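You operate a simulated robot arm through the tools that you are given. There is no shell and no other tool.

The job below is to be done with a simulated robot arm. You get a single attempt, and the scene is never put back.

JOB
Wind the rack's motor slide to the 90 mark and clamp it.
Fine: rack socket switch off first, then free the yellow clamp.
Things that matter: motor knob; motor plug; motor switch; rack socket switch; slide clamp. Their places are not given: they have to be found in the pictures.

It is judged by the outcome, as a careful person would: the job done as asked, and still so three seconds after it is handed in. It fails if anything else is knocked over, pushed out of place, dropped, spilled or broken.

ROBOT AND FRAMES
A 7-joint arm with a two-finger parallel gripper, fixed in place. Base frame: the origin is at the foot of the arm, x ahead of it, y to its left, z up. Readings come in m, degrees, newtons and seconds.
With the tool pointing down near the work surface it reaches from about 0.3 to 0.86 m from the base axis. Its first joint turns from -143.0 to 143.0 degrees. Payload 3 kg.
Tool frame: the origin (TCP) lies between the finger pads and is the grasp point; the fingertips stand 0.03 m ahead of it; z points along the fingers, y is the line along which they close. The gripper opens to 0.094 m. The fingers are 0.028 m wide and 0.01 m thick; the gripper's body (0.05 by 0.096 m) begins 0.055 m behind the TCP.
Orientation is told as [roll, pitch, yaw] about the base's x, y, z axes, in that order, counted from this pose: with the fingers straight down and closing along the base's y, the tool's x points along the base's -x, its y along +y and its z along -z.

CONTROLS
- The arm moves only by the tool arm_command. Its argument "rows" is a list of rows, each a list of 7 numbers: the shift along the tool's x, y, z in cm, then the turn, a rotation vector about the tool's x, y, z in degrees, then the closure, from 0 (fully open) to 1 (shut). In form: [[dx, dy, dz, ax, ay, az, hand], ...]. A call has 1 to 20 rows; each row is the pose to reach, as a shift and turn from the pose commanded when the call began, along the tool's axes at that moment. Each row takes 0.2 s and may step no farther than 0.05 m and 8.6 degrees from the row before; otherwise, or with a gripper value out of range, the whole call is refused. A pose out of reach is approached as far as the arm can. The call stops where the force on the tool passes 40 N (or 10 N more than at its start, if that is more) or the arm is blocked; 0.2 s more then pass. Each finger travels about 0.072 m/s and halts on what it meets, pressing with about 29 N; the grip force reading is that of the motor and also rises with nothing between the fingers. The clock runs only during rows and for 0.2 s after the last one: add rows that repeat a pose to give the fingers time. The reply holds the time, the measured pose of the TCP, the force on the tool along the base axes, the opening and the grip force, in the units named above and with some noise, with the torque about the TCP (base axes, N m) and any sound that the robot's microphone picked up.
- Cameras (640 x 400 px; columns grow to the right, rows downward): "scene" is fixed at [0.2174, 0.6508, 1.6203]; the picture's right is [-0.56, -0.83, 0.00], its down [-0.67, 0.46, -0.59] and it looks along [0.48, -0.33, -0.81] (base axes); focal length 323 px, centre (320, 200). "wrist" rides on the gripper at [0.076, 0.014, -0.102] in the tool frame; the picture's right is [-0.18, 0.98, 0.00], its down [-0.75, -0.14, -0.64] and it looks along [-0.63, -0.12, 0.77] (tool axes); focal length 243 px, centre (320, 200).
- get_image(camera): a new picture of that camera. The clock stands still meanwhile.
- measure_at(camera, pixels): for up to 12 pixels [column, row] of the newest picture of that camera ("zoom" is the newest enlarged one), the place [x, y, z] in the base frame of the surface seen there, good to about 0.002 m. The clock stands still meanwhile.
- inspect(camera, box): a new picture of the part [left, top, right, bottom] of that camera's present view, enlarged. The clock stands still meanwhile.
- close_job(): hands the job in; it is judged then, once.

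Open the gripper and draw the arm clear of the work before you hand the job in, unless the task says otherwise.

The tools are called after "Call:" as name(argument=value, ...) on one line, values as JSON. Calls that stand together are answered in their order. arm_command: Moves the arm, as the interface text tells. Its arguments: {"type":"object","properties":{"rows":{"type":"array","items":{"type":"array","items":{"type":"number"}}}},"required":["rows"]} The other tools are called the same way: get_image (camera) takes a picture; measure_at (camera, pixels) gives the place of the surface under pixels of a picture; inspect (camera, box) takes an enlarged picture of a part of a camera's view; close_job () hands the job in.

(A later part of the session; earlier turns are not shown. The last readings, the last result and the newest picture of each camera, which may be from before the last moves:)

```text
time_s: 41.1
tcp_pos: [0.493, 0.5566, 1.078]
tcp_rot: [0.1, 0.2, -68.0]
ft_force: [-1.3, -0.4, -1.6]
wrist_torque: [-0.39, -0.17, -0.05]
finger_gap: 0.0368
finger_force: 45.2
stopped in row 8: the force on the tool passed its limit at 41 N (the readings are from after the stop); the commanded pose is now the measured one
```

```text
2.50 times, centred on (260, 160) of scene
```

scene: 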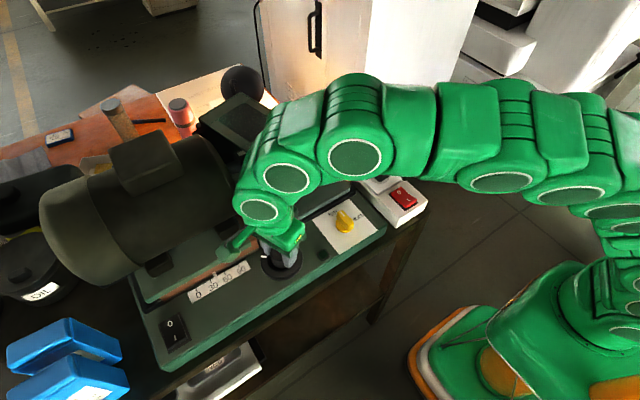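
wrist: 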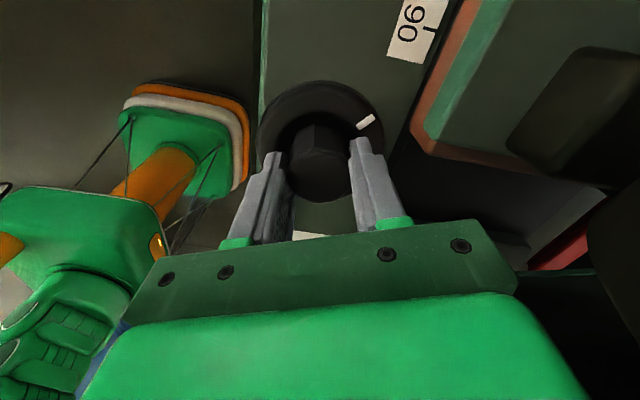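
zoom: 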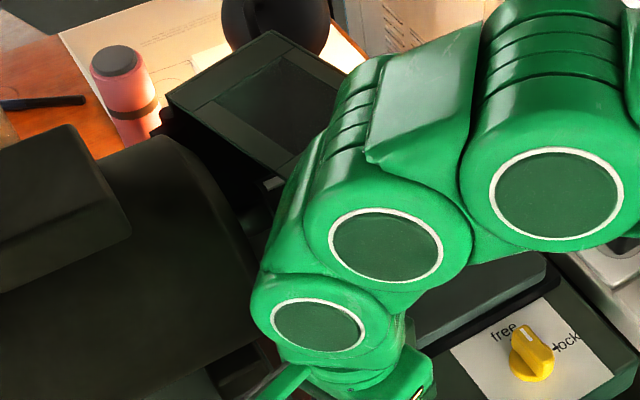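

No slip: the mark keeps its place relative to the gripper. I release, rise 4.5 cm, and turn the wrist back to yaw ≈+52° for the next stroke.

Call:
arm_command(rows=[[0, 0, 0, 0, 0, 0, 0.7], [0, 0, 0, 0, 0, 0, 0.42], [0, 0, 0, 0, 0, 0, 0.42], [0, 0, -2, 0, 0, 0, 0.42], [0, 0, -4.5, 0, 0, 0, 0.42], [0, 0, -4.5, 0, 0, -8, 0.42], [0, 0, -4.5, 0, 0, -16, 0.42], [0, 0, -4.5, 0, 0, -24, 0.42], [0, 0, -4.5, 0, 0, -32, 0.42], [0, 0, -4.5, 0, 0, -40, 0.42], [0, 0, -4.5, 0, 0, -48, 0.42], [0, 0, -4.5, 0, 0, -56, 0.42], [0, 0, -4.5, 0, 0, -64, 0.42], [0, 0, -4.5, 0, 0, -72, 0.42], [0, 0, -4.5, 0, 0, -80, 0.42], [0, 0, -4.5, 0, 0, -88, 0.42], [0, 0, -4.5, 0, 0, -96, 0.42], [0, 0, -4.5, 0, 0, -104, 0.42], [0, 0, -4.5, 0, 0, -112, 0.42], [0, 0, -4.5, 0, 0, -120, 0.42]])

Call:
get_image(camera="wrist")

Call:
inspect(camera="scene", box=[180, 240, 300, 310])

```text
time_s: 45.3
tcp_pos: [0.4924, 0.5559, 1.1249]
tcp_rot: [0.1, -0.2, 52.2]
ft_force: [-0.1, 0.1, -0.3]
wrist_torque: [-0.04, 0.0, 0.03]
finger_gap: 0.0546
finger_force: 0.0
```

```text
taken
```

wrist: 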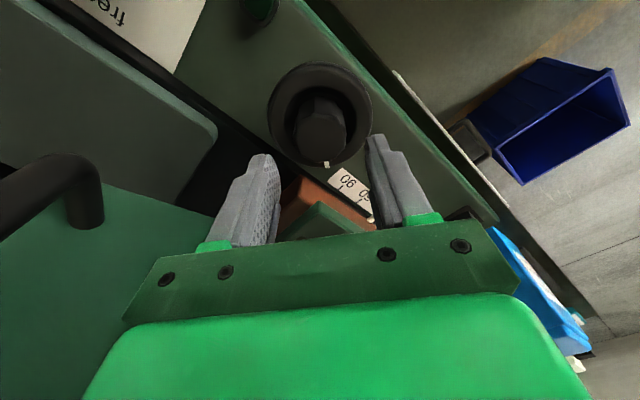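

```text
5.33 times, centred on (240, 275) of scene
```

zoom: 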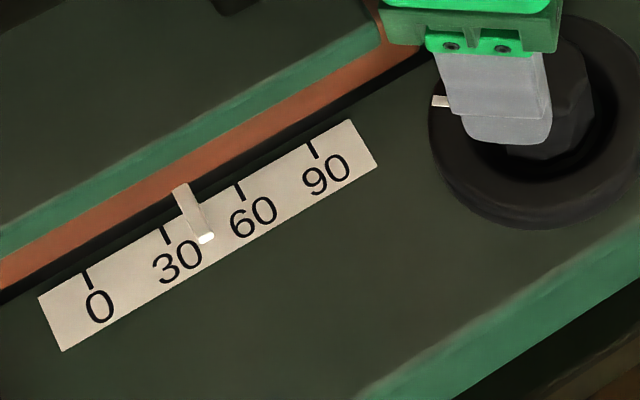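

Slide held at ≈43. I measure the guard's front face and handle to see if the guard moved, and check knob alignment.

Call:
measure_at(camera="wrist", pixels=[[110, 220], [150, 260], [60, 280], [190, 215], [95, 180], [85, 215], [40, 170], [10, 190], [120, 300], [50, 350], [180, 250], [30, 240]])

Call:
inspect(camera="wrist", box=[255, 55, 385, 175])

Call:
measure_at(camera="zoom", pixels=[[310, 200], [240, 270], [255, 330], [300, 360], [360, 350], [400, 300], [390, 240], [320, 280], [340, 362], [405, 270], [235, 300], [280, 215]])

```text
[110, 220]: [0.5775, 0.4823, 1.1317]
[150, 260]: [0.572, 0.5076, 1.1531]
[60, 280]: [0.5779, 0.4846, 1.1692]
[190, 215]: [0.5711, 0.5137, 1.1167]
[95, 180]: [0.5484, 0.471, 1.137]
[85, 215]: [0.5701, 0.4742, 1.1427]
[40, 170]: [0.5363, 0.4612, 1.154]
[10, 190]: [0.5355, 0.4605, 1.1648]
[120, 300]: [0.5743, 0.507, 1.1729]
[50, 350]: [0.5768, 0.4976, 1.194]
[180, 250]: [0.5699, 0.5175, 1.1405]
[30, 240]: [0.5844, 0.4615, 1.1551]
```

```text
3.33 times, centred on (320, 115) of wrist
```

zoom: 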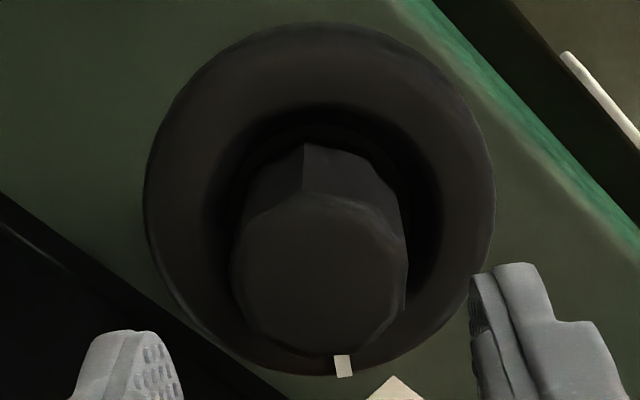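

```text
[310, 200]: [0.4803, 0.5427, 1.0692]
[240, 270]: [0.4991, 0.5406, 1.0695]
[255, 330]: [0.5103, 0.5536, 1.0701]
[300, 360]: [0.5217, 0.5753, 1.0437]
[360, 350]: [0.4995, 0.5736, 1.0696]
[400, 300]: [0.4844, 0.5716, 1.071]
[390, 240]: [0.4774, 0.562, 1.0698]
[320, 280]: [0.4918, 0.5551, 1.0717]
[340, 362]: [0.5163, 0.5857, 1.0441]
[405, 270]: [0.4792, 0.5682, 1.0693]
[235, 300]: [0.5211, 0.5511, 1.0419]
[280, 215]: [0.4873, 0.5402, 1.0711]
```

Guard angle is unchanged (≈14°) and it rides with the slide. I lower onto the knob again and grip.

Call:
arm_command(rows=[[0, 0, 1.5, 0, 0, 0, 0.42], [0, 0, 3, 0, 0, 0, 0.42], [0, 0, 4.2, 0, 0, 0, 0.42], [0, 0, 4.55, 0, 0, 0, 0.42], [0, 0, 4.55, 0, 0, 0, 0.6], [0, 0, 4.55, 0, 0, 0, 0.8], [0, 0, 4.55, 0, 0, 0, 1], [0, 0, 4.55, 0, 0, 0, 1]])

```text
time_s: 47.1
tcp_pos: [0.4909, 0.5559, 1.0783]
tcp_rot: [0.0, -0.1, 52.0]
ft_force: [6.3, -9.3, -5.2]
wrist_torque: [-0.12, -0.39, -0.02]
finger_gap: 0.0368
finger_force: 45.4
```

Gripped. I wind clockwise 56° with a tiny centring shift.

Call:
arm_command(rows=[[0, -0.04, 0, 0, 0, 4, 1], [0, -0.04, 0, 0, 0, 11, 1], [0, -0.04, 0, 0, 0, 18, 1], [0, -0.04, 0, 0, 0, 25, 1], [0, -0.04, 0, 0, 0, 32, 1], [0, -0.04, 0, 0, 0, 39, 1], [0, -0.04, 0, 0, 0, 46, 1], [0, -0.04, 0, 0, 0, 53, 1]])

Call:
inspect(camera="scene", box=[180, 240, 300, 310])

Call:
get_image(camera="wrist")

Call:
get_image(camera="scene")

```text
time_s: 48.9
tcp_pos: [0.4916, 0.5553, 1.0777]
tcp_rot: [0.1, 0.1, -1.1]
ft_force: [2.2, -2.9, -21.8]
wrist_torque: [-0.03, -0.93, 0.12]
finger_gap: 0.0367
finger_force: 45.1
```

```text
5.33 times, centred on (240, 275) of scene
```

zoom: 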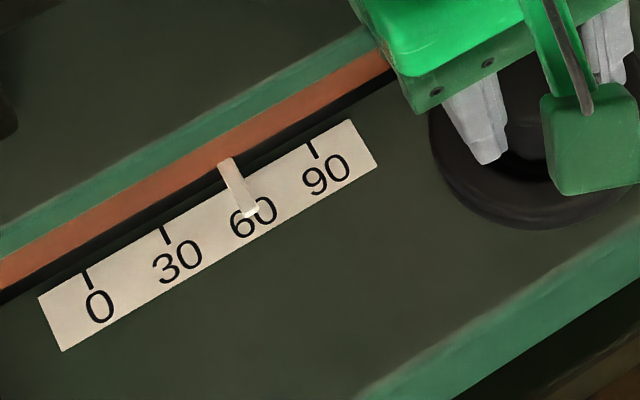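

```text
taken
```

wrist: 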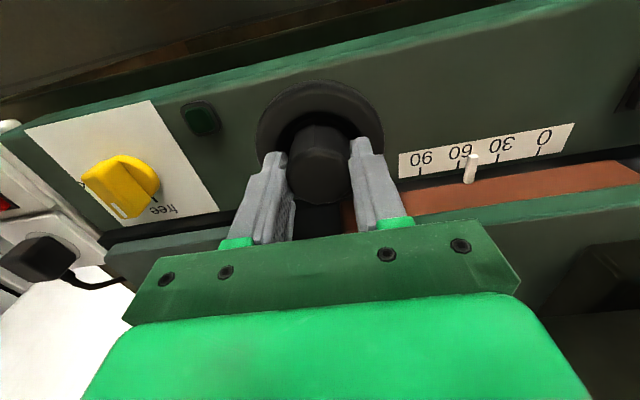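

```text
taken
```

scene: 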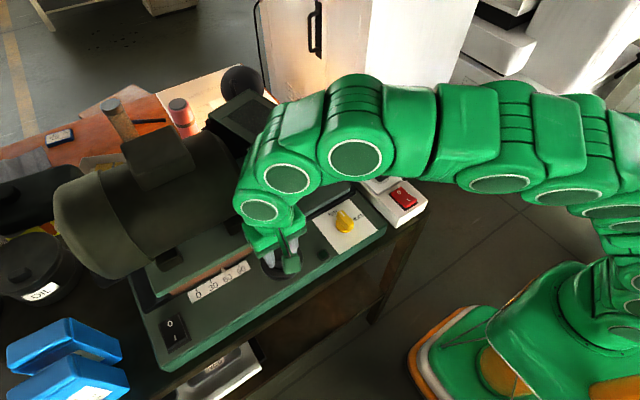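

Slide reads ≈60. I continue clockwise 42° more, relieving the small downward load.

Call:
arm_command(rows=[[0, 0, 0.06, 0, 0, 4, 1], [0, 0, 0.06, 0, 0, 11, 1], [0, 0, 0.06, 0, 0, 18, 1], [0, 0, 0.06, 0, 0, 25, 1], [0, 0, 0.06, 0, 0, 32, 1], [0, 0, 0.06, 0, 0, 38, 1], [0, 0, 0.06, 0, 0, 42, 1]])

Call:
inspect(camera="scene", box=[180, 240, 300, 310])

Call:
inspect(camera="scene", box=[160, 80, 360, 240])

```text
time_s: 50.5
tcp_pos: [0.4922, 0.5544, 1.0788]
tcp_rot: [0.0, 0.1, -43.1]
ft_force: [0.4, -3.0, -20.0]
wrist_torque: [0.21, 0.27, 0.09]
finger_gap: 0.0369
finger_force: 45.1
```

```text
5.33 times, centred on (240, 275) of scene
```

zoom: 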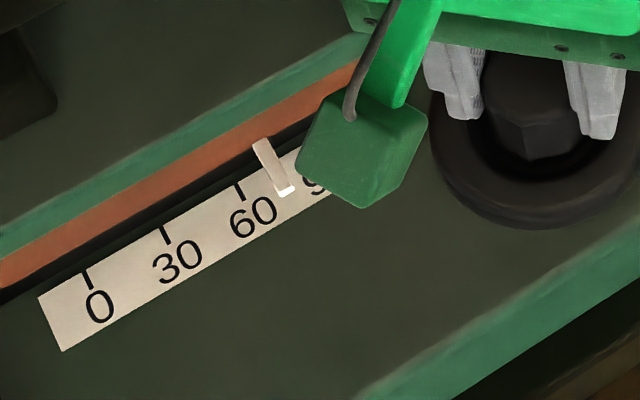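

```text
2.50 times, centred on (260, 160) of scene
```

zoom: 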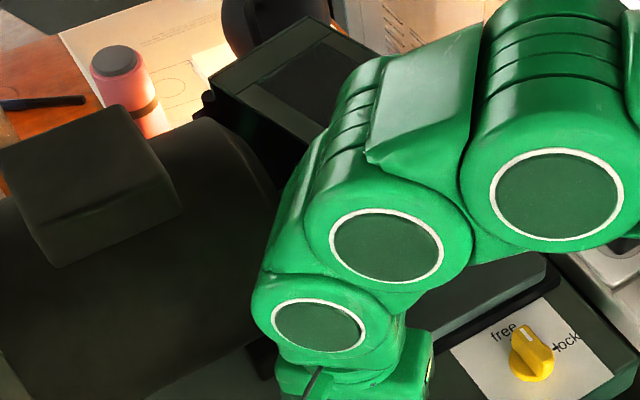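

Slide is ≈75. Before the last part I measure the gap between the motor end and the arm's wrist links.

Call:
inspect(camera="scene", box=[200, 120, 300, 260])

Call:
measure_at(camera="zoom", pixels=[[250, 150], [270, 180], [255, 210], [245, 240], [268, 240], [300, 150], [330, 70], [290, 180], [225, 260], [260, 265], [275, 310], [310, 110]])

```text
2.86 times, centred on (250, 190) of scene
```

zoom: 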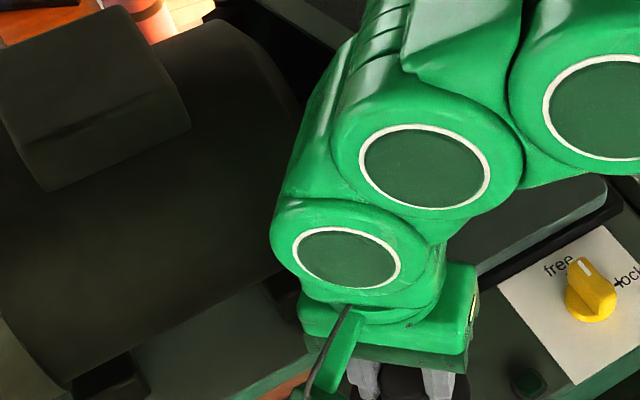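

```text
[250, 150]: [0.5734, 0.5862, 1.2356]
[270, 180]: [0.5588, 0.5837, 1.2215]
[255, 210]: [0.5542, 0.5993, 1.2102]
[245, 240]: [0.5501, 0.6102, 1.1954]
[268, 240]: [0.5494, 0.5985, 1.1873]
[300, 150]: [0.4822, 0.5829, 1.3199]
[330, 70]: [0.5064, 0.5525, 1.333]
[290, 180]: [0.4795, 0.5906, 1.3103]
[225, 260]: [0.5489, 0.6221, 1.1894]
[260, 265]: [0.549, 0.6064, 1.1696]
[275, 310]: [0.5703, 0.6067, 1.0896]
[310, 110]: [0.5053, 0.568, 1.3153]
```

The gripper body's corner would come within ~5 mm of the motor if I kept this yaw, so I release and re-grip at yaw ≈+17° (hex symmetry) for the last ~45°.

Call:
arm_command(rows=[[0, 0, 0, 0, 0, 0, 0.7], [0, 0, 0, 0, 0, 0, 0.42], [0, 0, 0, 0, 0, 0, 0.42], [0, 0, -2, 0, 0, 0, 0.42], [0, 0, -4.5, 0, 0, 0, 0.42], [0, 0, -4.5, 0, 0, -8, 0.42], [0, 0, -4.5, 0, 0, -16, 0.42], [0, 0, -4.5, 0, 0, -24, 0.42], [0, 0, -4.5, 0, 0, -32, 0.42], [0, 0, -4.5, 0, 0, -40, 0.42], [0, 0, -4.5, 0, 0, -48, 0.42], [0, 0, -4.5, 0, 0, -56, 0.42], [0, 0, -4.5, 0, 0, -60, 0.42], [0, 0, -4.5, 0, 0, -60, 0.42]])

Call:
inspect(camera="scene", box=[180, 240, 280, 310])

Call:
get_image(camera="wrist")

```text
time_s: 53.5
tcp_pos: [0.4919, 0.5549, 1.124]
tcp_rot: [0.2, 0.0, 17.1]
ft_force: [-0.4, 0.7, -0.1]
wrist_torque: [-0.03, 0.02, 0.02]
finger_gap: 0.0545
finger_force: 0.0
```

```text
5.71 times, centred on (230, 275) of scene
```

zoom: 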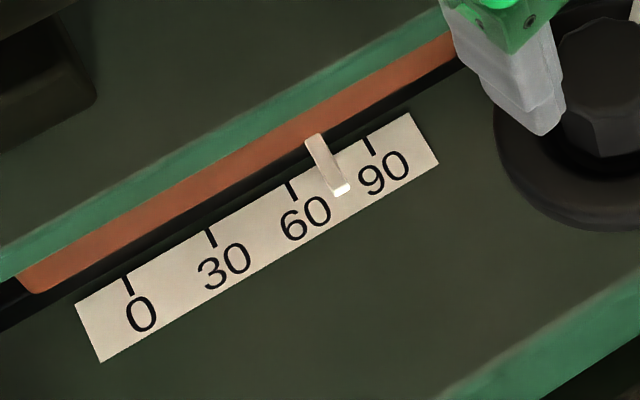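

```text
taken
```

wrist: 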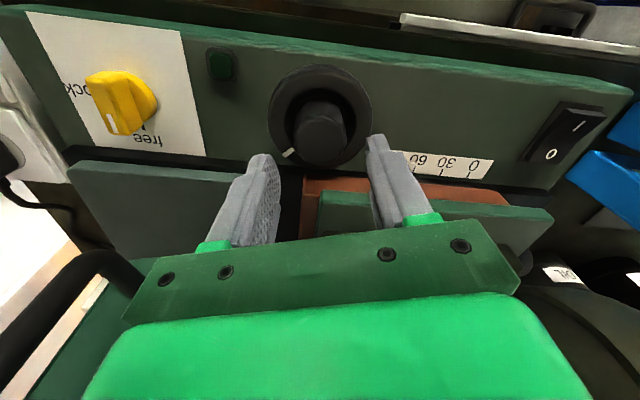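

Measure the pointer and the 90 tick precisely in the new scene zoom.

Call:
inspect(camera="scene", box=[180, 240, 280, 310])

Call:
measure_at(camera="zoom", pixels=[[318, 148], [325, 165], [333, 178], [340, 188], [328, 170], [368, 142], [371, 150], [289, 186], [293, 196], [210, 232], [127, 282], [330, 172]])

```text
5.71 times, centred on (230, 275) of scene
```

zoom: 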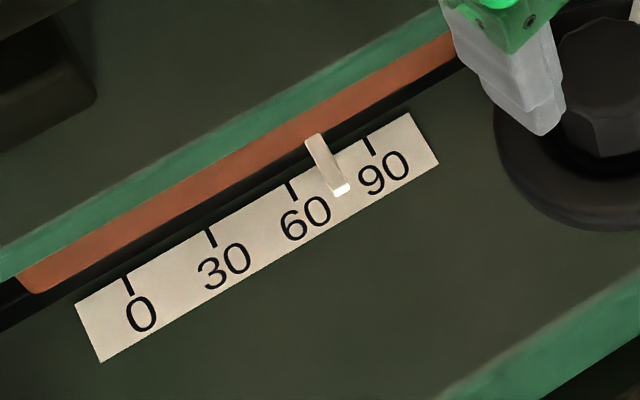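

```text
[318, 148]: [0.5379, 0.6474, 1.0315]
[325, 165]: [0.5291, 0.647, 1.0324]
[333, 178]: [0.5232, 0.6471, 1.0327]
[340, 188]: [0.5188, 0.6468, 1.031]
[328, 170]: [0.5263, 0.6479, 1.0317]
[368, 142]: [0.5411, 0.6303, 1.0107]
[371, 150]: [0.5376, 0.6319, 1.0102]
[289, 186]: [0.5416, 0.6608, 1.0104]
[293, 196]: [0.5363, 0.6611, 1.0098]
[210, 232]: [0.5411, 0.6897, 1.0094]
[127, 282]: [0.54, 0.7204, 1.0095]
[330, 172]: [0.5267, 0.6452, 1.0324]
```

Pointer is at y≈0.647 → reading ≈73.8, so ~16 mm (~48°) remains. I lower and grip the knob again.

Call:
arm_command(rows=[[0, 0, 1.5, 0, 0, 0, 0.42], [0, 0, 3, 0, 0, 0, 0.42], [0, 0, 4.1, 0, 0, 0, 0.42], [0, 0, 4.45, 0, 0, 0, 0.42], [0, 0, 4.45, 0, 0, 0, 0.6], [0, 0, 4.45, 0, 0, 0, 0.8], [0, 0, 4.45, 0, 0, 0, 1], [0, 0, 4.45, 0, 0, 0, 1]])

```text
time_s: 55.3
tcp_pos: [0.4911, 0.5553, 1.0781]
tcp_rot: [0.3, -0.2, 17.1]
ft_force: [3.1, 13.5, 1.5]
wrist_torque: [0.52, -0.32, 0.04]
finger_gap: 0.0368
finger_force: 44.8
```

Gripped; I shift 0.6 mm to centre and wind 44° clockwise.

Call:
arm_command(rows=[[0, 0.05, 0, 0, 0, 3, 1], [0, 0.05, 0, 0, 0, 10, 1], [0, 0.05, 0, 0, 0, 17, 1], [0, 0.05, 0, 0, 0, 24, 1], [0, 0.05, 0, 0, 0, 31, 1], [0, 0.05, 0, 0, 0, 38, 1], [0, 0.05, 0, 0, 0, 44, 1], [0, 0.05, 0, 0, 0, 44, 1]])

Call:
inspect(camera="scene", box=[180, 240, 280, 310])

Call:
get_image(camera="wrist")

```text
time_s: 57.1
tcp_pos: [0.4916, 0.5543, 1.0801]
tcp_rot: [0.2, 0.1, -27.1]
ft_force: [-5.7, 2.4, -2.0]
wrist_torque: [-0.17, -0.08, 0.02]
finger_gap: 0.0365
finger_force: 45.1
```

```text
5.71 times, centred on (230, 275) of scene
```

zoom: 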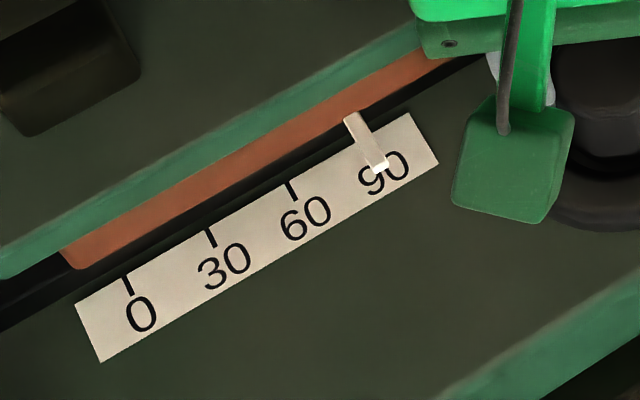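

```text
taken
```

wrist: 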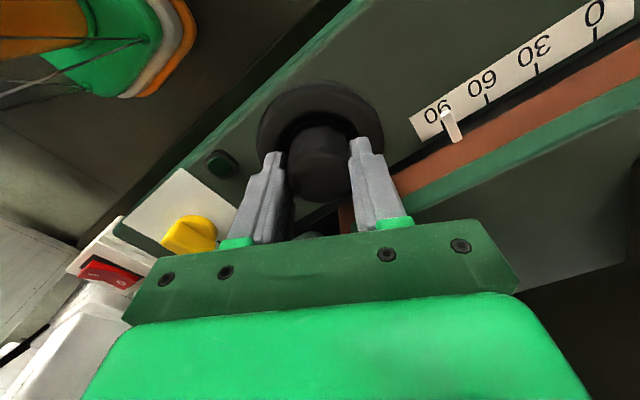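

Measure the pointer position now.

Call:
measure_at(camera="zoom", pixels=[[356, 122], [362, 135], [368, 148], [374, 158], [378, 165], [365, 140], [371, 152], [358, 128], [376, 162], [369, 145]])

Call:
inspect(camera="wrist", box=[400, 60, 540, 170])

Call:
measure_at(camera="zoom", pixels=[[200, 210], [210, 240], [220, 270], [225, 285], [210, 225], [215, 255], [170, 250], [340, 165], [350, 185], [190, 200], [160, 220], [230, 300]])

```text
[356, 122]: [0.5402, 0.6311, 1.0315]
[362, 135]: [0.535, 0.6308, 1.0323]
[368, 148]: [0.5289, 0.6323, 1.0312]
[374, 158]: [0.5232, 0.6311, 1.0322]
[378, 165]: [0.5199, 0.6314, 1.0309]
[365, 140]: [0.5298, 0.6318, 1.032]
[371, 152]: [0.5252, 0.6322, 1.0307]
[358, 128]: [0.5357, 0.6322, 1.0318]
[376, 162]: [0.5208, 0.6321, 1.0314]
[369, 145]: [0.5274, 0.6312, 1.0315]
```

```text
3.64 times, centred on (470, 115) of wrist
```

zoom: 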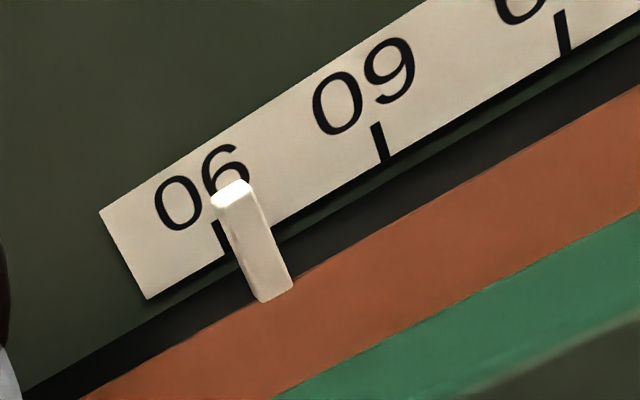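

```text
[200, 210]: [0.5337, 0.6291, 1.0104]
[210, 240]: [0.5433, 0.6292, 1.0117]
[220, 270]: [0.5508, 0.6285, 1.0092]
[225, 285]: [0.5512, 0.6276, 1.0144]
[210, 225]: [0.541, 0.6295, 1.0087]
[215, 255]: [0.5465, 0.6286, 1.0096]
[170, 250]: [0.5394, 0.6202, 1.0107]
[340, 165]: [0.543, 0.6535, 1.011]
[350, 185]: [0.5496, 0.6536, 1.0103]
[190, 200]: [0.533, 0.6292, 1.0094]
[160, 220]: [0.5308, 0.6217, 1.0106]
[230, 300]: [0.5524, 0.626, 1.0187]
```

The pointer averages y≈0.6316 against the 90 tick at ≈0.6305, so it's about 1 mm short. I cross-check with the wrist zoom.

Call:
measure_at(camera="zoom", pixels=[[235, 195], [240, 215], [248, 235], [256, 255], [265, 280], [219, 232], [223, 245], [378, 132], [382, 150], [560, 20], [566, 45], [270, 290]])

```text
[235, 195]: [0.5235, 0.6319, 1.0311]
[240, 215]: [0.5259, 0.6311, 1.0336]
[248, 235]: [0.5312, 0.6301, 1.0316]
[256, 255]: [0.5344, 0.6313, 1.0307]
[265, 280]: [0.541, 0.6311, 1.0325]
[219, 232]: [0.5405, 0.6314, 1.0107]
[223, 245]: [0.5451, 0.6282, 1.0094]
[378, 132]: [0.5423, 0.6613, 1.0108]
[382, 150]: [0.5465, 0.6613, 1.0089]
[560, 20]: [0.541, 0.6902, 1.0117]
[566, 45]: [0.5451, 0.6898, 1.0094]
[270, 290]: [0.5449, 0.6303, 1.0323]
```

Estimates agree within ~0.7 mm short of 90, so I add 2° clockwise, then release the knob and rise.

Call:
arm_command(rows=[[0, 0, 0, 0, 0, 1.2, 1], [0, 0, 0, 0, 0, 2.2, 1], [0, 0, 0, 0, 0, 2.2, 1], [0, 0, 0, 0, 0, 2.2, 0.7], [0, 0, 0, 0, 0, 2.2, 0.42], [0, 0, 0, 0, 0, 2.2, 0.42], [0, 0, -2, 0, 0, 2.2, 0.42], [0, 0, -4.5, 0, 0, 2.2, 0.42], [0, 0, -4.5, 0, 0, 2.2, 0.42]])

Call:
inspect(camera="scene", box=[180, 240, 280, 310])

Call:
measure_at(camera="zoom", pixels=[[358, 122], [364, 135], [370, 148], [376, 158], [380, 165], [367, 140], [373, 152], [360, 128], [378, 162], [371, 145]])

Call:
get_image(camera="wrist")

```text
time_s: 59.1
tcp_pos: [0.4919, 0.5569, 1.1243]
tcp_rot: [0.1, 0.0, -29.3]
ft_force: [0.0, 0.1, -0.6]
wrist_torque: [0.01, 0.03, -0.02]
finger_gap: 0.0545
finger_force: 0.0
```

```text
5.71 times, centred on (230, 275) of scene
```

zoom: 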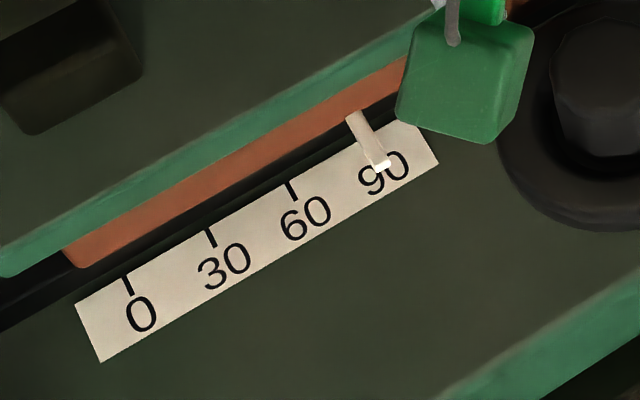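

```text
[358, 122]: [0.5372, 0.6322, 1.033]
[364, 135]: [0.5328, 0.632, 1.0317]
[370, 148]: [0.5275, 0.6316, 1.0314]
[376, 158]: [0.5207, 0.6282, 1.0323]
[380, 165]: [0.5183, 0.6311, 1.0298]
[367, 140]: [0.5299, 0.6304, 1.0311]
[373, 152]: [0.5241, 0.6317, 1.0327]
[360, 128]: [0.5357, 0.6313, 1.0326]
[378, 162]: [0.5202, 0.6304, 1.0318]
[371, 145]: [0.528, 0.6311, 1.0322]
```

```text
taken
```

wrist: 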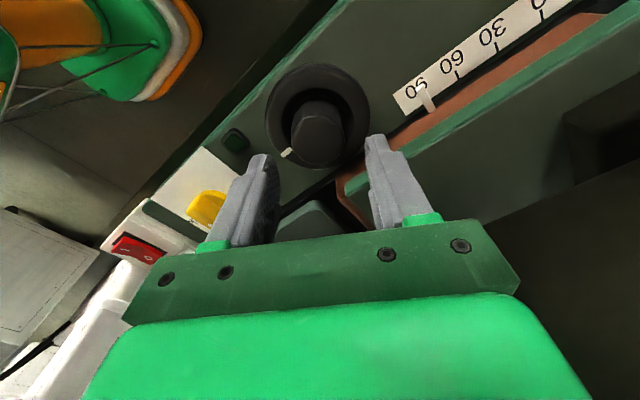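

The reading is ≈90 (pointer y≈0.631 vs tick 0.6306) and stayed on release. With the guard handle now near the clamp I'll turn the clamp by pushing its tail with closed fingers from the −x side (keeping the camera toward −x). First I withdraw from the knob to the front and move over.

Call:
arm_command(rows=[[3.9, -2.2, 0, 0, 0, 0, 0.42], [7.85, -4.4, 0, 0, 0, 0, 0.42], [5.65, -8.3, 0, 0, 0, -7.5, 0.8], [3.45, -12.25, 0, 0, 0, -15, 1], [1.25, -16.2, 0, 0, 0, -22.5, 1], [-0.95, -20.1, 0, 0, 0, -29.3, 1], [-0.95, -20.1, 0, 0, 0, -29.3, 1], [-0.95, -20.1, 0, 0, 0, -29.3, 1]])

Call:
get_image(camera="wrist")

Call:
get_image(camera="scene")

```text
time_s: 60.9
tcp_pos: [0.4019, 0.3751, 1.1234]
tcp_rot: [0.0, 0.0, 0.1]
ft_force: [-1.2, 0.6, 0.0]
wrist_torque: [-0.01, -0.02, 0.03]
finger_gap: 0.0
finger_force: 29.3
```

```text
taken
```

wrist: 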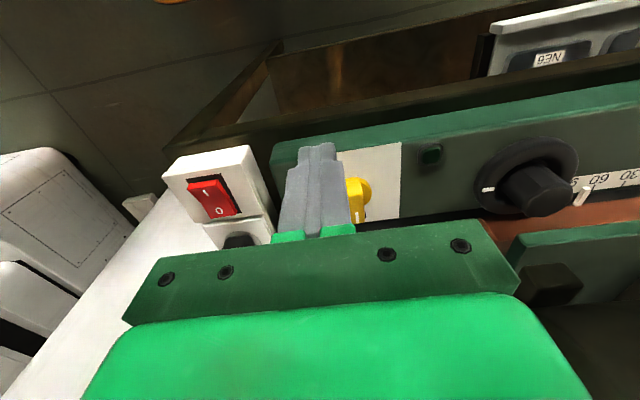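

```text
taken
```

scene: 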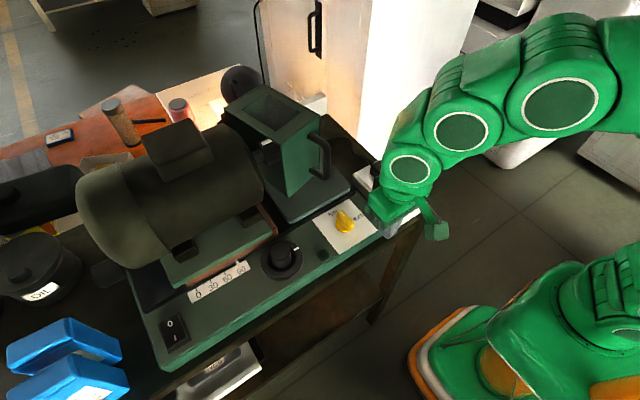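

The guard is in clear view now. I zoom in and measure handle and guard, plus the pointer.

Call:
inspect(camera="scene", box=[220, 70, 380, 250])

Call:
measure_at(camera="zoom", pixels=[[305, 170], [330, 140], [340, 170], [345, 210], [360, 240], [250, 270], [280, 180], [330, 200], [270, 30], [180, 60], [385, 90], [375, 140]])

Call:
inspect(camera="scene", box=[180, 240, 280, 310])

Call:
measure_at(camera="zoom", pixels=[[358, 122], [364, 135], [370, 148], [376, 158], [380, 165], [367, 140], [373, 152], [360, 128], [378, 162], [371, 145]])

```text
2.22 times, centred on (300, 160) of scene
```

zoom: 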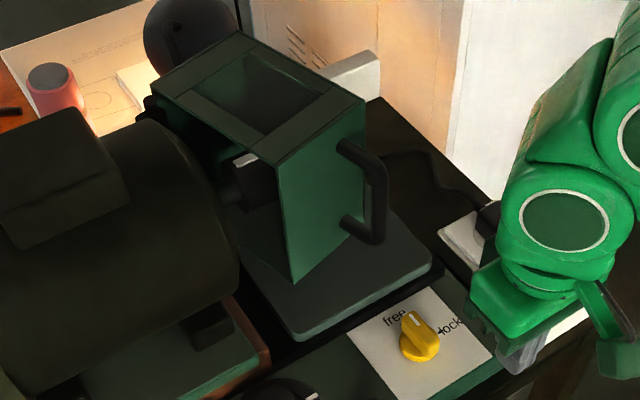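

```text
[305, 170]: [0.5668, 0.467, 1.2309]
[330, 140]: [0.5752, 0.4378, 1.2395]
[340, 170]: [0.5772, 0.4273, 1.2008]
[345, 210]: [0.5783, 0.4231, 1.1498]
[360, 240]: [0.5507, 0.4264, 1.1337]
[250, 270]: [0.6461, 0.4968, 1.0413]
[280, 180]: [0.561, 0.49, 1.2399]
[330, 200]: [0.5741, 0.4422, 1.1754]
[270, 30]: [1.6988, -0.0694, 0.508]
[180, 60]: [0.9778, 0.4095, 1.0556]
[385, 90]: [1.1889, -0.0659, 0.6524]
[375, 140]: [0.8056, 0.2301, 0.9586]
```

```text
5.71 times, centred on (230, 275) of scene
```

zoom: 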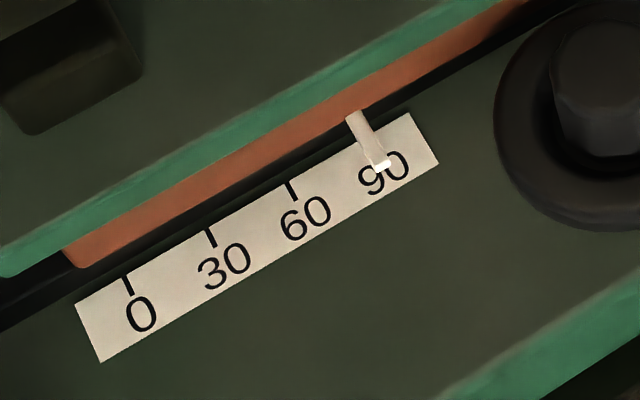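

```text
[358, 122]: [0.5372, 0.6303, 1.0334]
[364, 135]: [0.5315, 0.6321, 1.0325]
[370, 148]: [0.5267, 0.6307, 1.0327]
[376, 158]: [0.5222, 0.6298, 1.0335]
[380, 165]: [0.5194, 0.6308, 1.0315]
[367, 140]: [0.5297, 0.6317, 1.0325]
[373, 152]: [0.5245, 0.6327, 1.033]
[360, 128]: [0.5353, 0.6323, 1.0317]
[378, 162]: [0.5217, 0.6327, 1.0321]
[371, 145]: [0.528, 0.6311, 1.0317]
```

Pointer remains at 90. I move above the start point on the −y side of the clamp's tail and lower closed fingertips to z≈1.024.

Call:
arm_command(rows=[[-3.5, -0.5, 0, 0, 0, 0, 1], [-6.6, -1.0, 1, 0, 0, 0, 1], [-6.6, -1.0, 4, 0, 0, 0, 1], [-6.6, -1.0, 6, 0, 0, 0, 1], [-6.6, -1.0, 6.9, 0, 0, 0, 1], [-6.6, -1.0, 6.9, 0, 0, 0, 1]])

Call:
get_image(camera="wrist")

Call:
inspect(camera="scene", box=[300, 170, 400, 260])

```text
time_s: 62.3
tcp_pos: [0.4679, 0.3659, 1.0536]
tcp_rot: [0.2, -0.2, 0.1]
ft_force: [-0.5, -1.1, -0.3]
wrist_torque: [0.0, 0.01, -0.01]
finger_gap: 0.0001
finger_force: 28.9
```

```text
taken
```

wrist: 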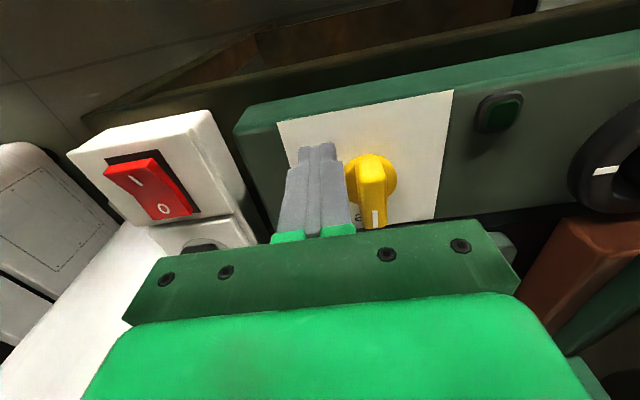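

```text
4.44 times, centred on (350, 215) of scene
```

zoom: 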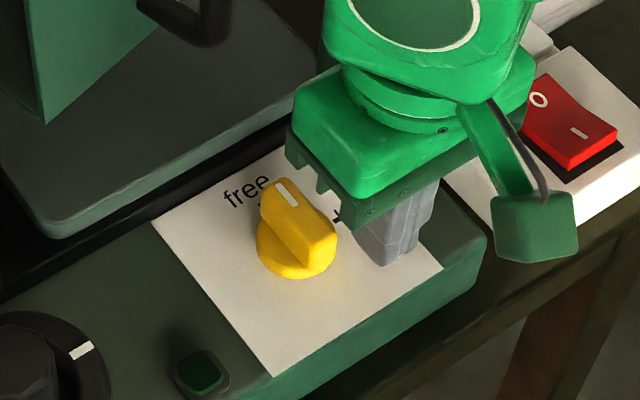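

Fingertips are beside the clamp's tail. I push the tail toward +y along the first part of its arc.

Call:
arm_command(rows=[[0, 0.6, 0, 0, 0, 0, 1], [0, 1.1, 0, 0, 0, 0, 1], [0.15, 1.5, 0, 0, 0, 0, 1], [0.2, 1.92, 0, 0, 0, 0, 1], [0.15, 2.33, 0, 0, 0, 0, 1]])

Call:
inspect(camera="scene", box=[300, 170, 400, 260])

Call:
get_image(camera="wrist")

```text
time_s: 63.5
tcp_pos: [0.4649, 0.3904, 1.055]
tcp_rot: [0.2, -0.1, 0.2]
ft_force: [-2.2, -0.5, -0.7]
wrist_torque: [-0.01, 0.06, -0.03]
finger_gap: 0.0002
finger_force: 28.5
```

```text
4.44 times, centred on (350, 215) of scene
```

zoom: 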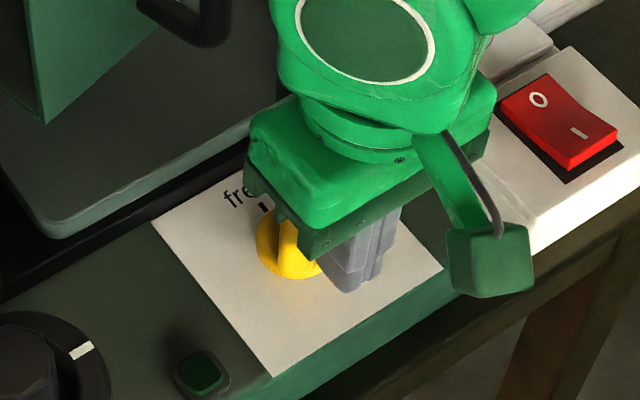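

```text
taken
```

wrist: 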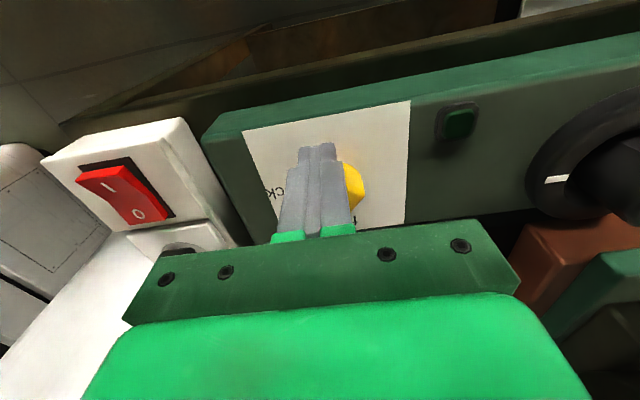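

The tail is turning easily (the free tick is uncovered). I continue along the arc to bring it to the lock position.

Call:
arm_command(rows=[[-0.17, 0.39, 0, 0, 0, 0, 1], [-0.42, 0.73, 0, 0, 0, 0, 1], [-0.76, 0.98, 0, 0, 0, 0, 1], [-1.0, 1.05, 0, 0, 0, 0, 1], [-1.2, 1.05, 0, 0, 0, 0, 1]])

Call:
inspect(camera="scene", box=[300, 170, 400, 260])

Call:
get_image(camera="wrist")

```text
time_s: 64.7
tcp_pos: [0.4753, 0.3988, 1.0527]
tcp_rot: [0.0, 0.4, 0.0]
ft_force: [-4.0, -2.1, -1.2]
wrist_torque: [0.0, 0.04, 0.0]
finger_gap: 0.0002
finger_force: 28.7
stopped in row 5: the force on the tool passed its limit at 48 N (the readings are from after the stop); the commanded pose is now the measured one
```

```text
4.44 times, centred on (350, 215) of scene
```

zoom: 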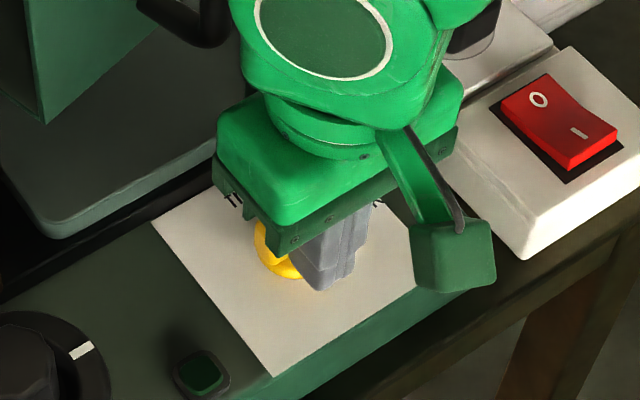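

```text
taken
```

wrist: 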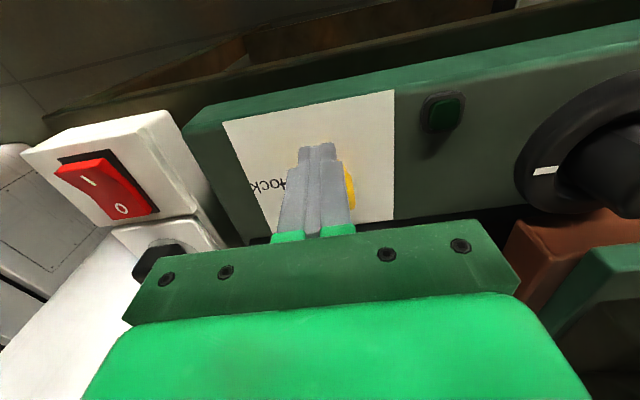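

A firm stop (48 N) suggests the clamp reached lock. I back off toward −x and up, then look.

Call:
arm_command(rows=[[2, 0, 0, 0, 0, 0, 1], [5, 0, -1, 0, 0, 0, 1], [8, 0, -4, 0, 0, 0, 1], [8, 0, -8, 0, 0, 0, 1], [8, 0, -8, 0, 0, 0, 1]])

Call:
inspect(camera="scene", box=[300, 170, 400, 260])

Call:
get_image(camera="wrist")

Call:
inspect(camera="scene", box=[180, 240, 280, 310])

```text
time_s: 65.9
tcp_pos: [0.3957, 0.398, 1.1353]
tcp_rot: [0.0, 0.3, 0.1]
ft_force: [-0.2, -0.9, 0.1]
wrist_torque: [0.05, 0.0, 0.0]
finger_gap: 0.0001
finger_force: 29.1
```

```text
4.44 times, centred on (350, 215) of scene
```

zoom: 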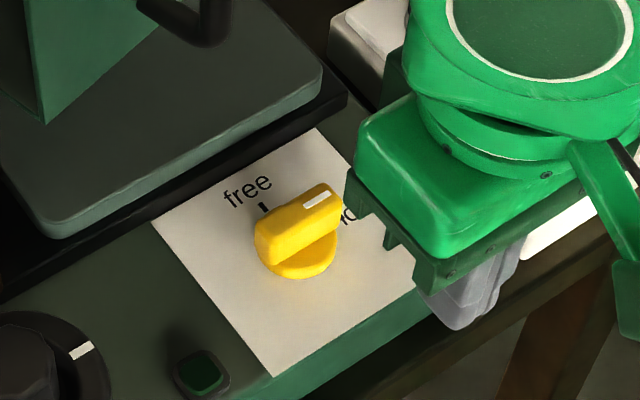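

```text
taken
```

wrist: 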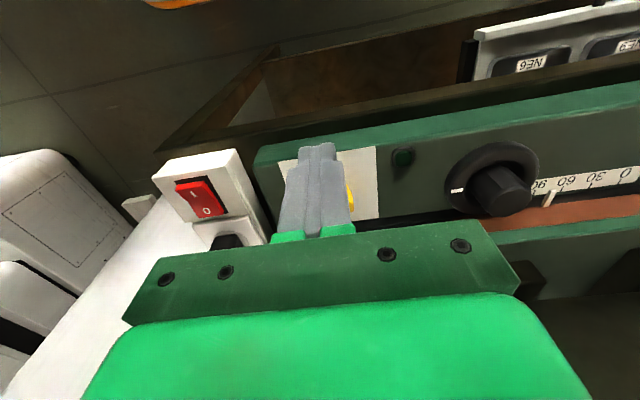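

```text
5.71 times, centred on (230, 275) of scene
```

zoom: 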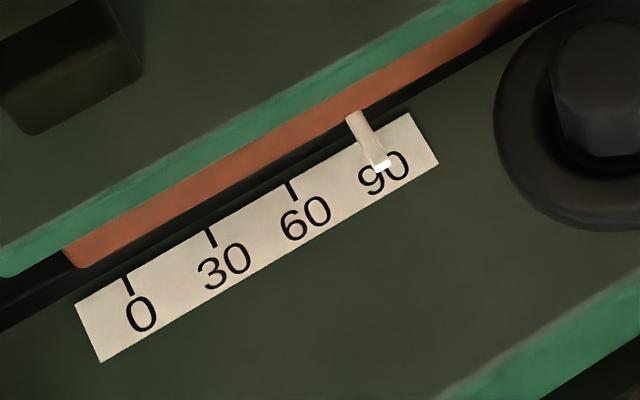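

The clamp points to "lock" again and the pointer still reads 90. Now I restore the guard I bumped: with the slide clamped I'll push its handle toward +y. First, I move to a point beside the handle at (0.541, 0.385) with tips at z≈1.18.

Call:
arm_command(rows=[[0, 0, -4, 0, 0, 0, 1], [0, -0.7, -7.7, 0, 0, 0, 1], [-4, -1.3, -7.7, 0, 0, 0, 1], [-8, -1.3, -7.7, 0, 0, 0, 1], [-12, -1.3, -7.7, 0, 0, 0, 1], [-14.5, -1.3, -7.7, 0, 0, 0, 1], [-14.5, -1.3, -7.7, 0, 0, 0, 1]])

Call:
get_image(camera="wrist")

Call:
get_image(camera="scene")

```text
time_s: 67.5
tcp_pos: [0.5406, 0.3867, 1.2094]
tcp_rot: [0.0, 0.3, 0.1]
ft_force: [0.9, -0.2, -0.3]
wrist_torque: [-0.02, 0.03, 0.01]
finger_gap: 0.0001
finger_force: 28.8
```

```text
taken
```

wrist: 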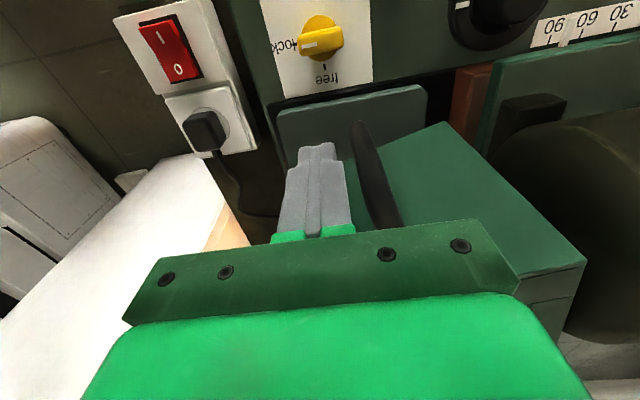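

```text
taken
```

scene: 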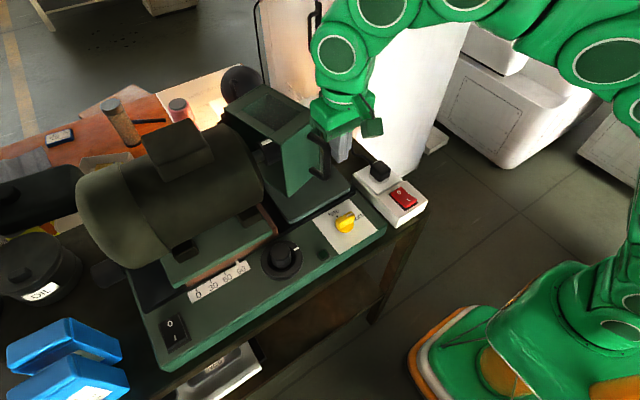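

The finger is just beside the handle. I measure the handle's position and confirm the clamp is at lock in the wrist zoom.

Call:
measure_at(camera="wrist", pixels=[[360, 130], [370, 160], [380, 190], [388, 215], [375, 180], [420, 180], [520, 220], [440, 130], [390, 170], [480, 200], [580, 262], [500, 250]])

Call:
inspect(camera="wrist", box=[250, 0, 400, 100])

```text
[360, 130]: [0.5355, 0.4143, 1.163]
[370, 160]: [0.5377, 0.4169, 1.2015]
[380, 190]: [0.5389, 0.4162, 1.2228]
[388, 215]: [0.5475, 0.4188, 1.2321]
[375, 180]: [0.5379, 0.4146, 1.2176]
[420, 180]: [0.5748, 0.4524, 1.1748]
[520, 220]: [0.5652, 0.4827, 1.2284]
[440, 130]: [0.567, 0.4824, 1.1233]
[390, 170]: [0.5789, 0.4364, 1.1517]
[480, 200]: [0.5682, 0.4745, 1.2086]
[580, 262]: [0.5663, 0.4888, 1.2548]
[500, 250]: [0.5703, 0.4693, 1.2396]
```

```text
4.00 times, centred on (325, 50) of wrist
```

zoom: 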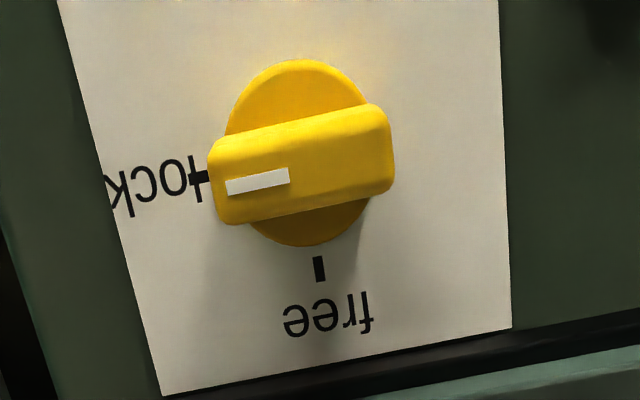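

Clamp is squarely at the lock tick. I now push the handle gently toward +y (and slightly −x along its swing) in small steps.

Call:
arm_command(rows=[[0, 1.0, 0, 0, 0, 0, 1], [0, 1.6, 0, 0, 0, 0, 1], [0.2, 2.0, 0, 0, 0, 0, 1], [0.5, 2.5, 0, 0, 0, 0, 1], [0.8, 3.0, 0, 0, 0, 0, 1]])

Call:
get_image(camera="wrist")

Call:
inspect(camera="scene", box=[180, 240, 280, 310])

```text
time_s: 68.7
tcp_pos: [0.5342, 0.4162, 1.2095]
tcp_rot: [0.0, 0.3, 0.2]
ft_force: [0.6, -0.1, 0.8]
wrist_torque: [0.0, -0.03, -0.03]
finger_gap: 0.0
finger_force: 28.4
```

```text
taken
```

wrist: 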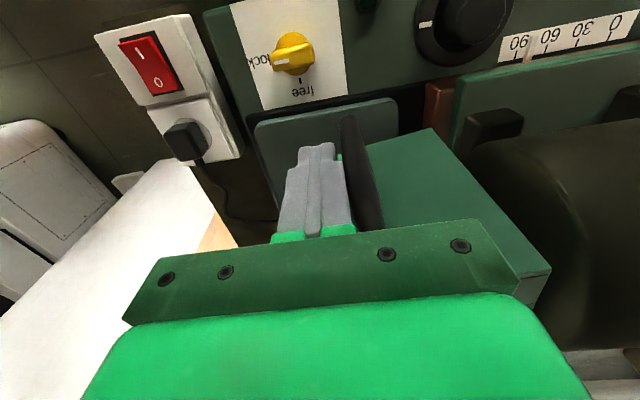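

```text
5.71 times, centred on (230, 275) of scene
```

zoom: 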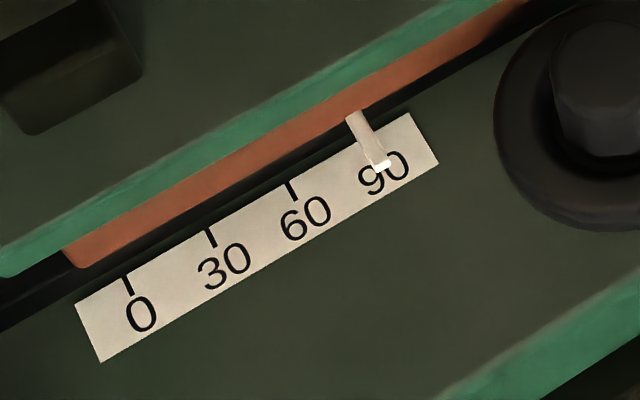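

The guard swings with almost no force and the pointer hasn't moved. I continue toward the closed position, handle −y side at y≈0.456.

Call:
arm_command(rows=[[0.4, 0.7, 0, 0, 0, 0, 1], [0.8, 1.3, 0, 0, 0, 0, 1], [1.2, 1.9, 0, 0, 0, 0, 1], [1.5, 2.4, 0, 0, 0, 0, 1], [1.5, 2.4, 0, 0, 0, 0, 1]])

Call:
get_image(camera="wrist")

Call:
measure_at(camera="wrist", pixels=[[420, 180], [440, 130], [480, 200], [520, 230], [400, 150], [460, 160], [500, 245], [430, 200], [345, 130], [355, 150], [365, 180], [450, 190]])

```text
time_s: 69.9
tcp_pos: [0.5191, 0.4393, 1.2112]
tcp_rot: [0.0, 0.3, 0.0]
ft_force: [6.5, -15.0, 1.7]
wrist_torque: [0.21, 0.06, -0.17]
finger_gap: 0.0
finger_force: 29.0
```

```text
taken
```

wrist: 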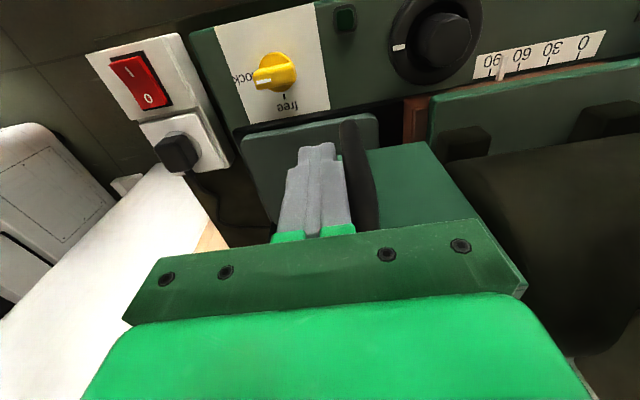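

```text
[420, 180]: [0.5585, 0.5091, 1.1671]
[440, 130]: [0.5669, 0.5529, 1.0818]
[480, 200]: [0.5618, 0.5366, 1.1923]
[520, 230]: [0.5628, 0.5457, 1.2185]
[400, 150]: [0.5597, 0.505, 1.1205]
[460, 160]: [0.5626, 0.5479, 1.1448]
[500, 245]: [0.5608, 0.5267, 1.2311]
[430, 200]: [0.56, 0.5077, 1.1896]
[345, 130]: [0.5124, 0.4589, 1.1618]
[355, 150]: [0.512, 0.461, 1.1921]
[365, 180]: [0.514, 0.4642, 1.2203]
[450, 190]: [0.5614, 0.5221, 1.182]
```

A 15 N resistance appeared, and the guard's front face now looks square (x≈0.560). I check the pointer and guard from the scene camera.

Call:
get_image(camera="scene")

Call:
inspect(camera="scene", box=[180, 240, 280, 310])

Call:
inspect(camera="scene", box=[200, 70, 360, 250])

```text
taken
```

scene: 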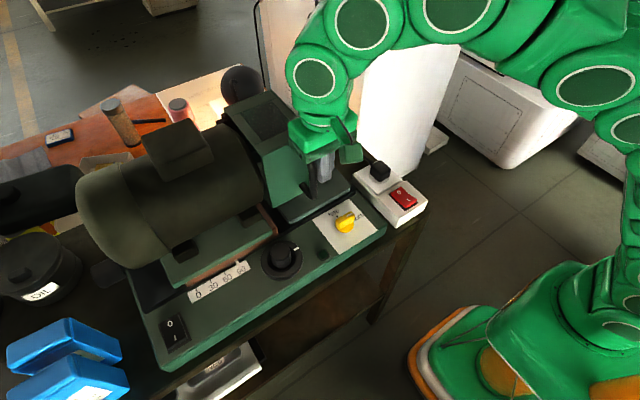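

```text
5.71 times, centred on (230, 275) of scene
```

zoom: 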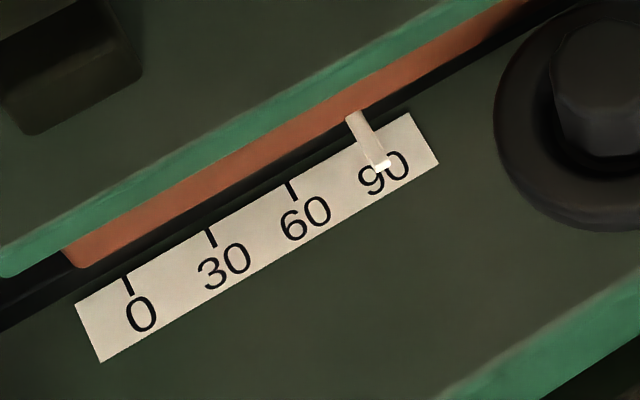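

```text
2.22 times, centred on (280, 160) of scene
```

zoom: 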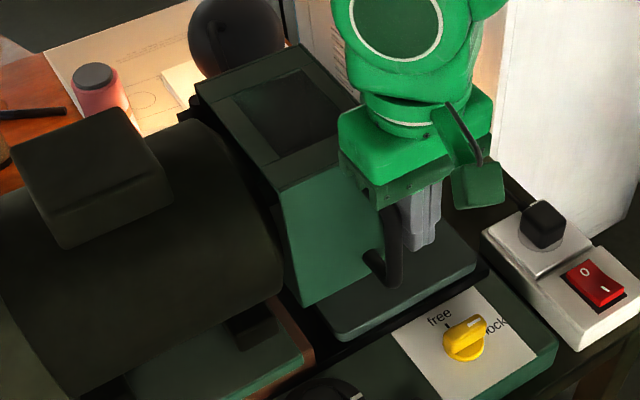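

Slide still at 90. I measure the guard's front face orientation from the scene view.

Call:
measure_at(camera="zoom", pixels=[[285, 210], [300, 250], [310, 290], [340, 210], [350, 250], [360, 280], [330, 180], [280, 190], [320, 230], [365, 240], [205, 90], [300, 60]])

```text
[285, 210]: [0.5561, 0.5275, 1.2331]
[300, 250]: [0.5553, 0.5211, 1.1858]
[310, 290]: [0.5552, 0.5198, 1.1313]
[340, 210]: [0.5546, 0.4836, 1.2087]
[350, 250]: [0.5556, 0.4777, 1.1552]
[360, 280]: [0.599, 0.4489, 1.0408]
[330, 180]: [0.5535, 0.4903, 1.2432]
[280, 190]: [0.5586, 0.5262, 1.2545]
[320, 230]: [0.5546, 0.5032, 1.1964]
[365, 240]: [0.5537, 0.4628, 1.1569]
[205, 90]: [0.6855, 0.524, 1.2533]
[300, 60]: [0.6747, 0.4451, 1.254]
```

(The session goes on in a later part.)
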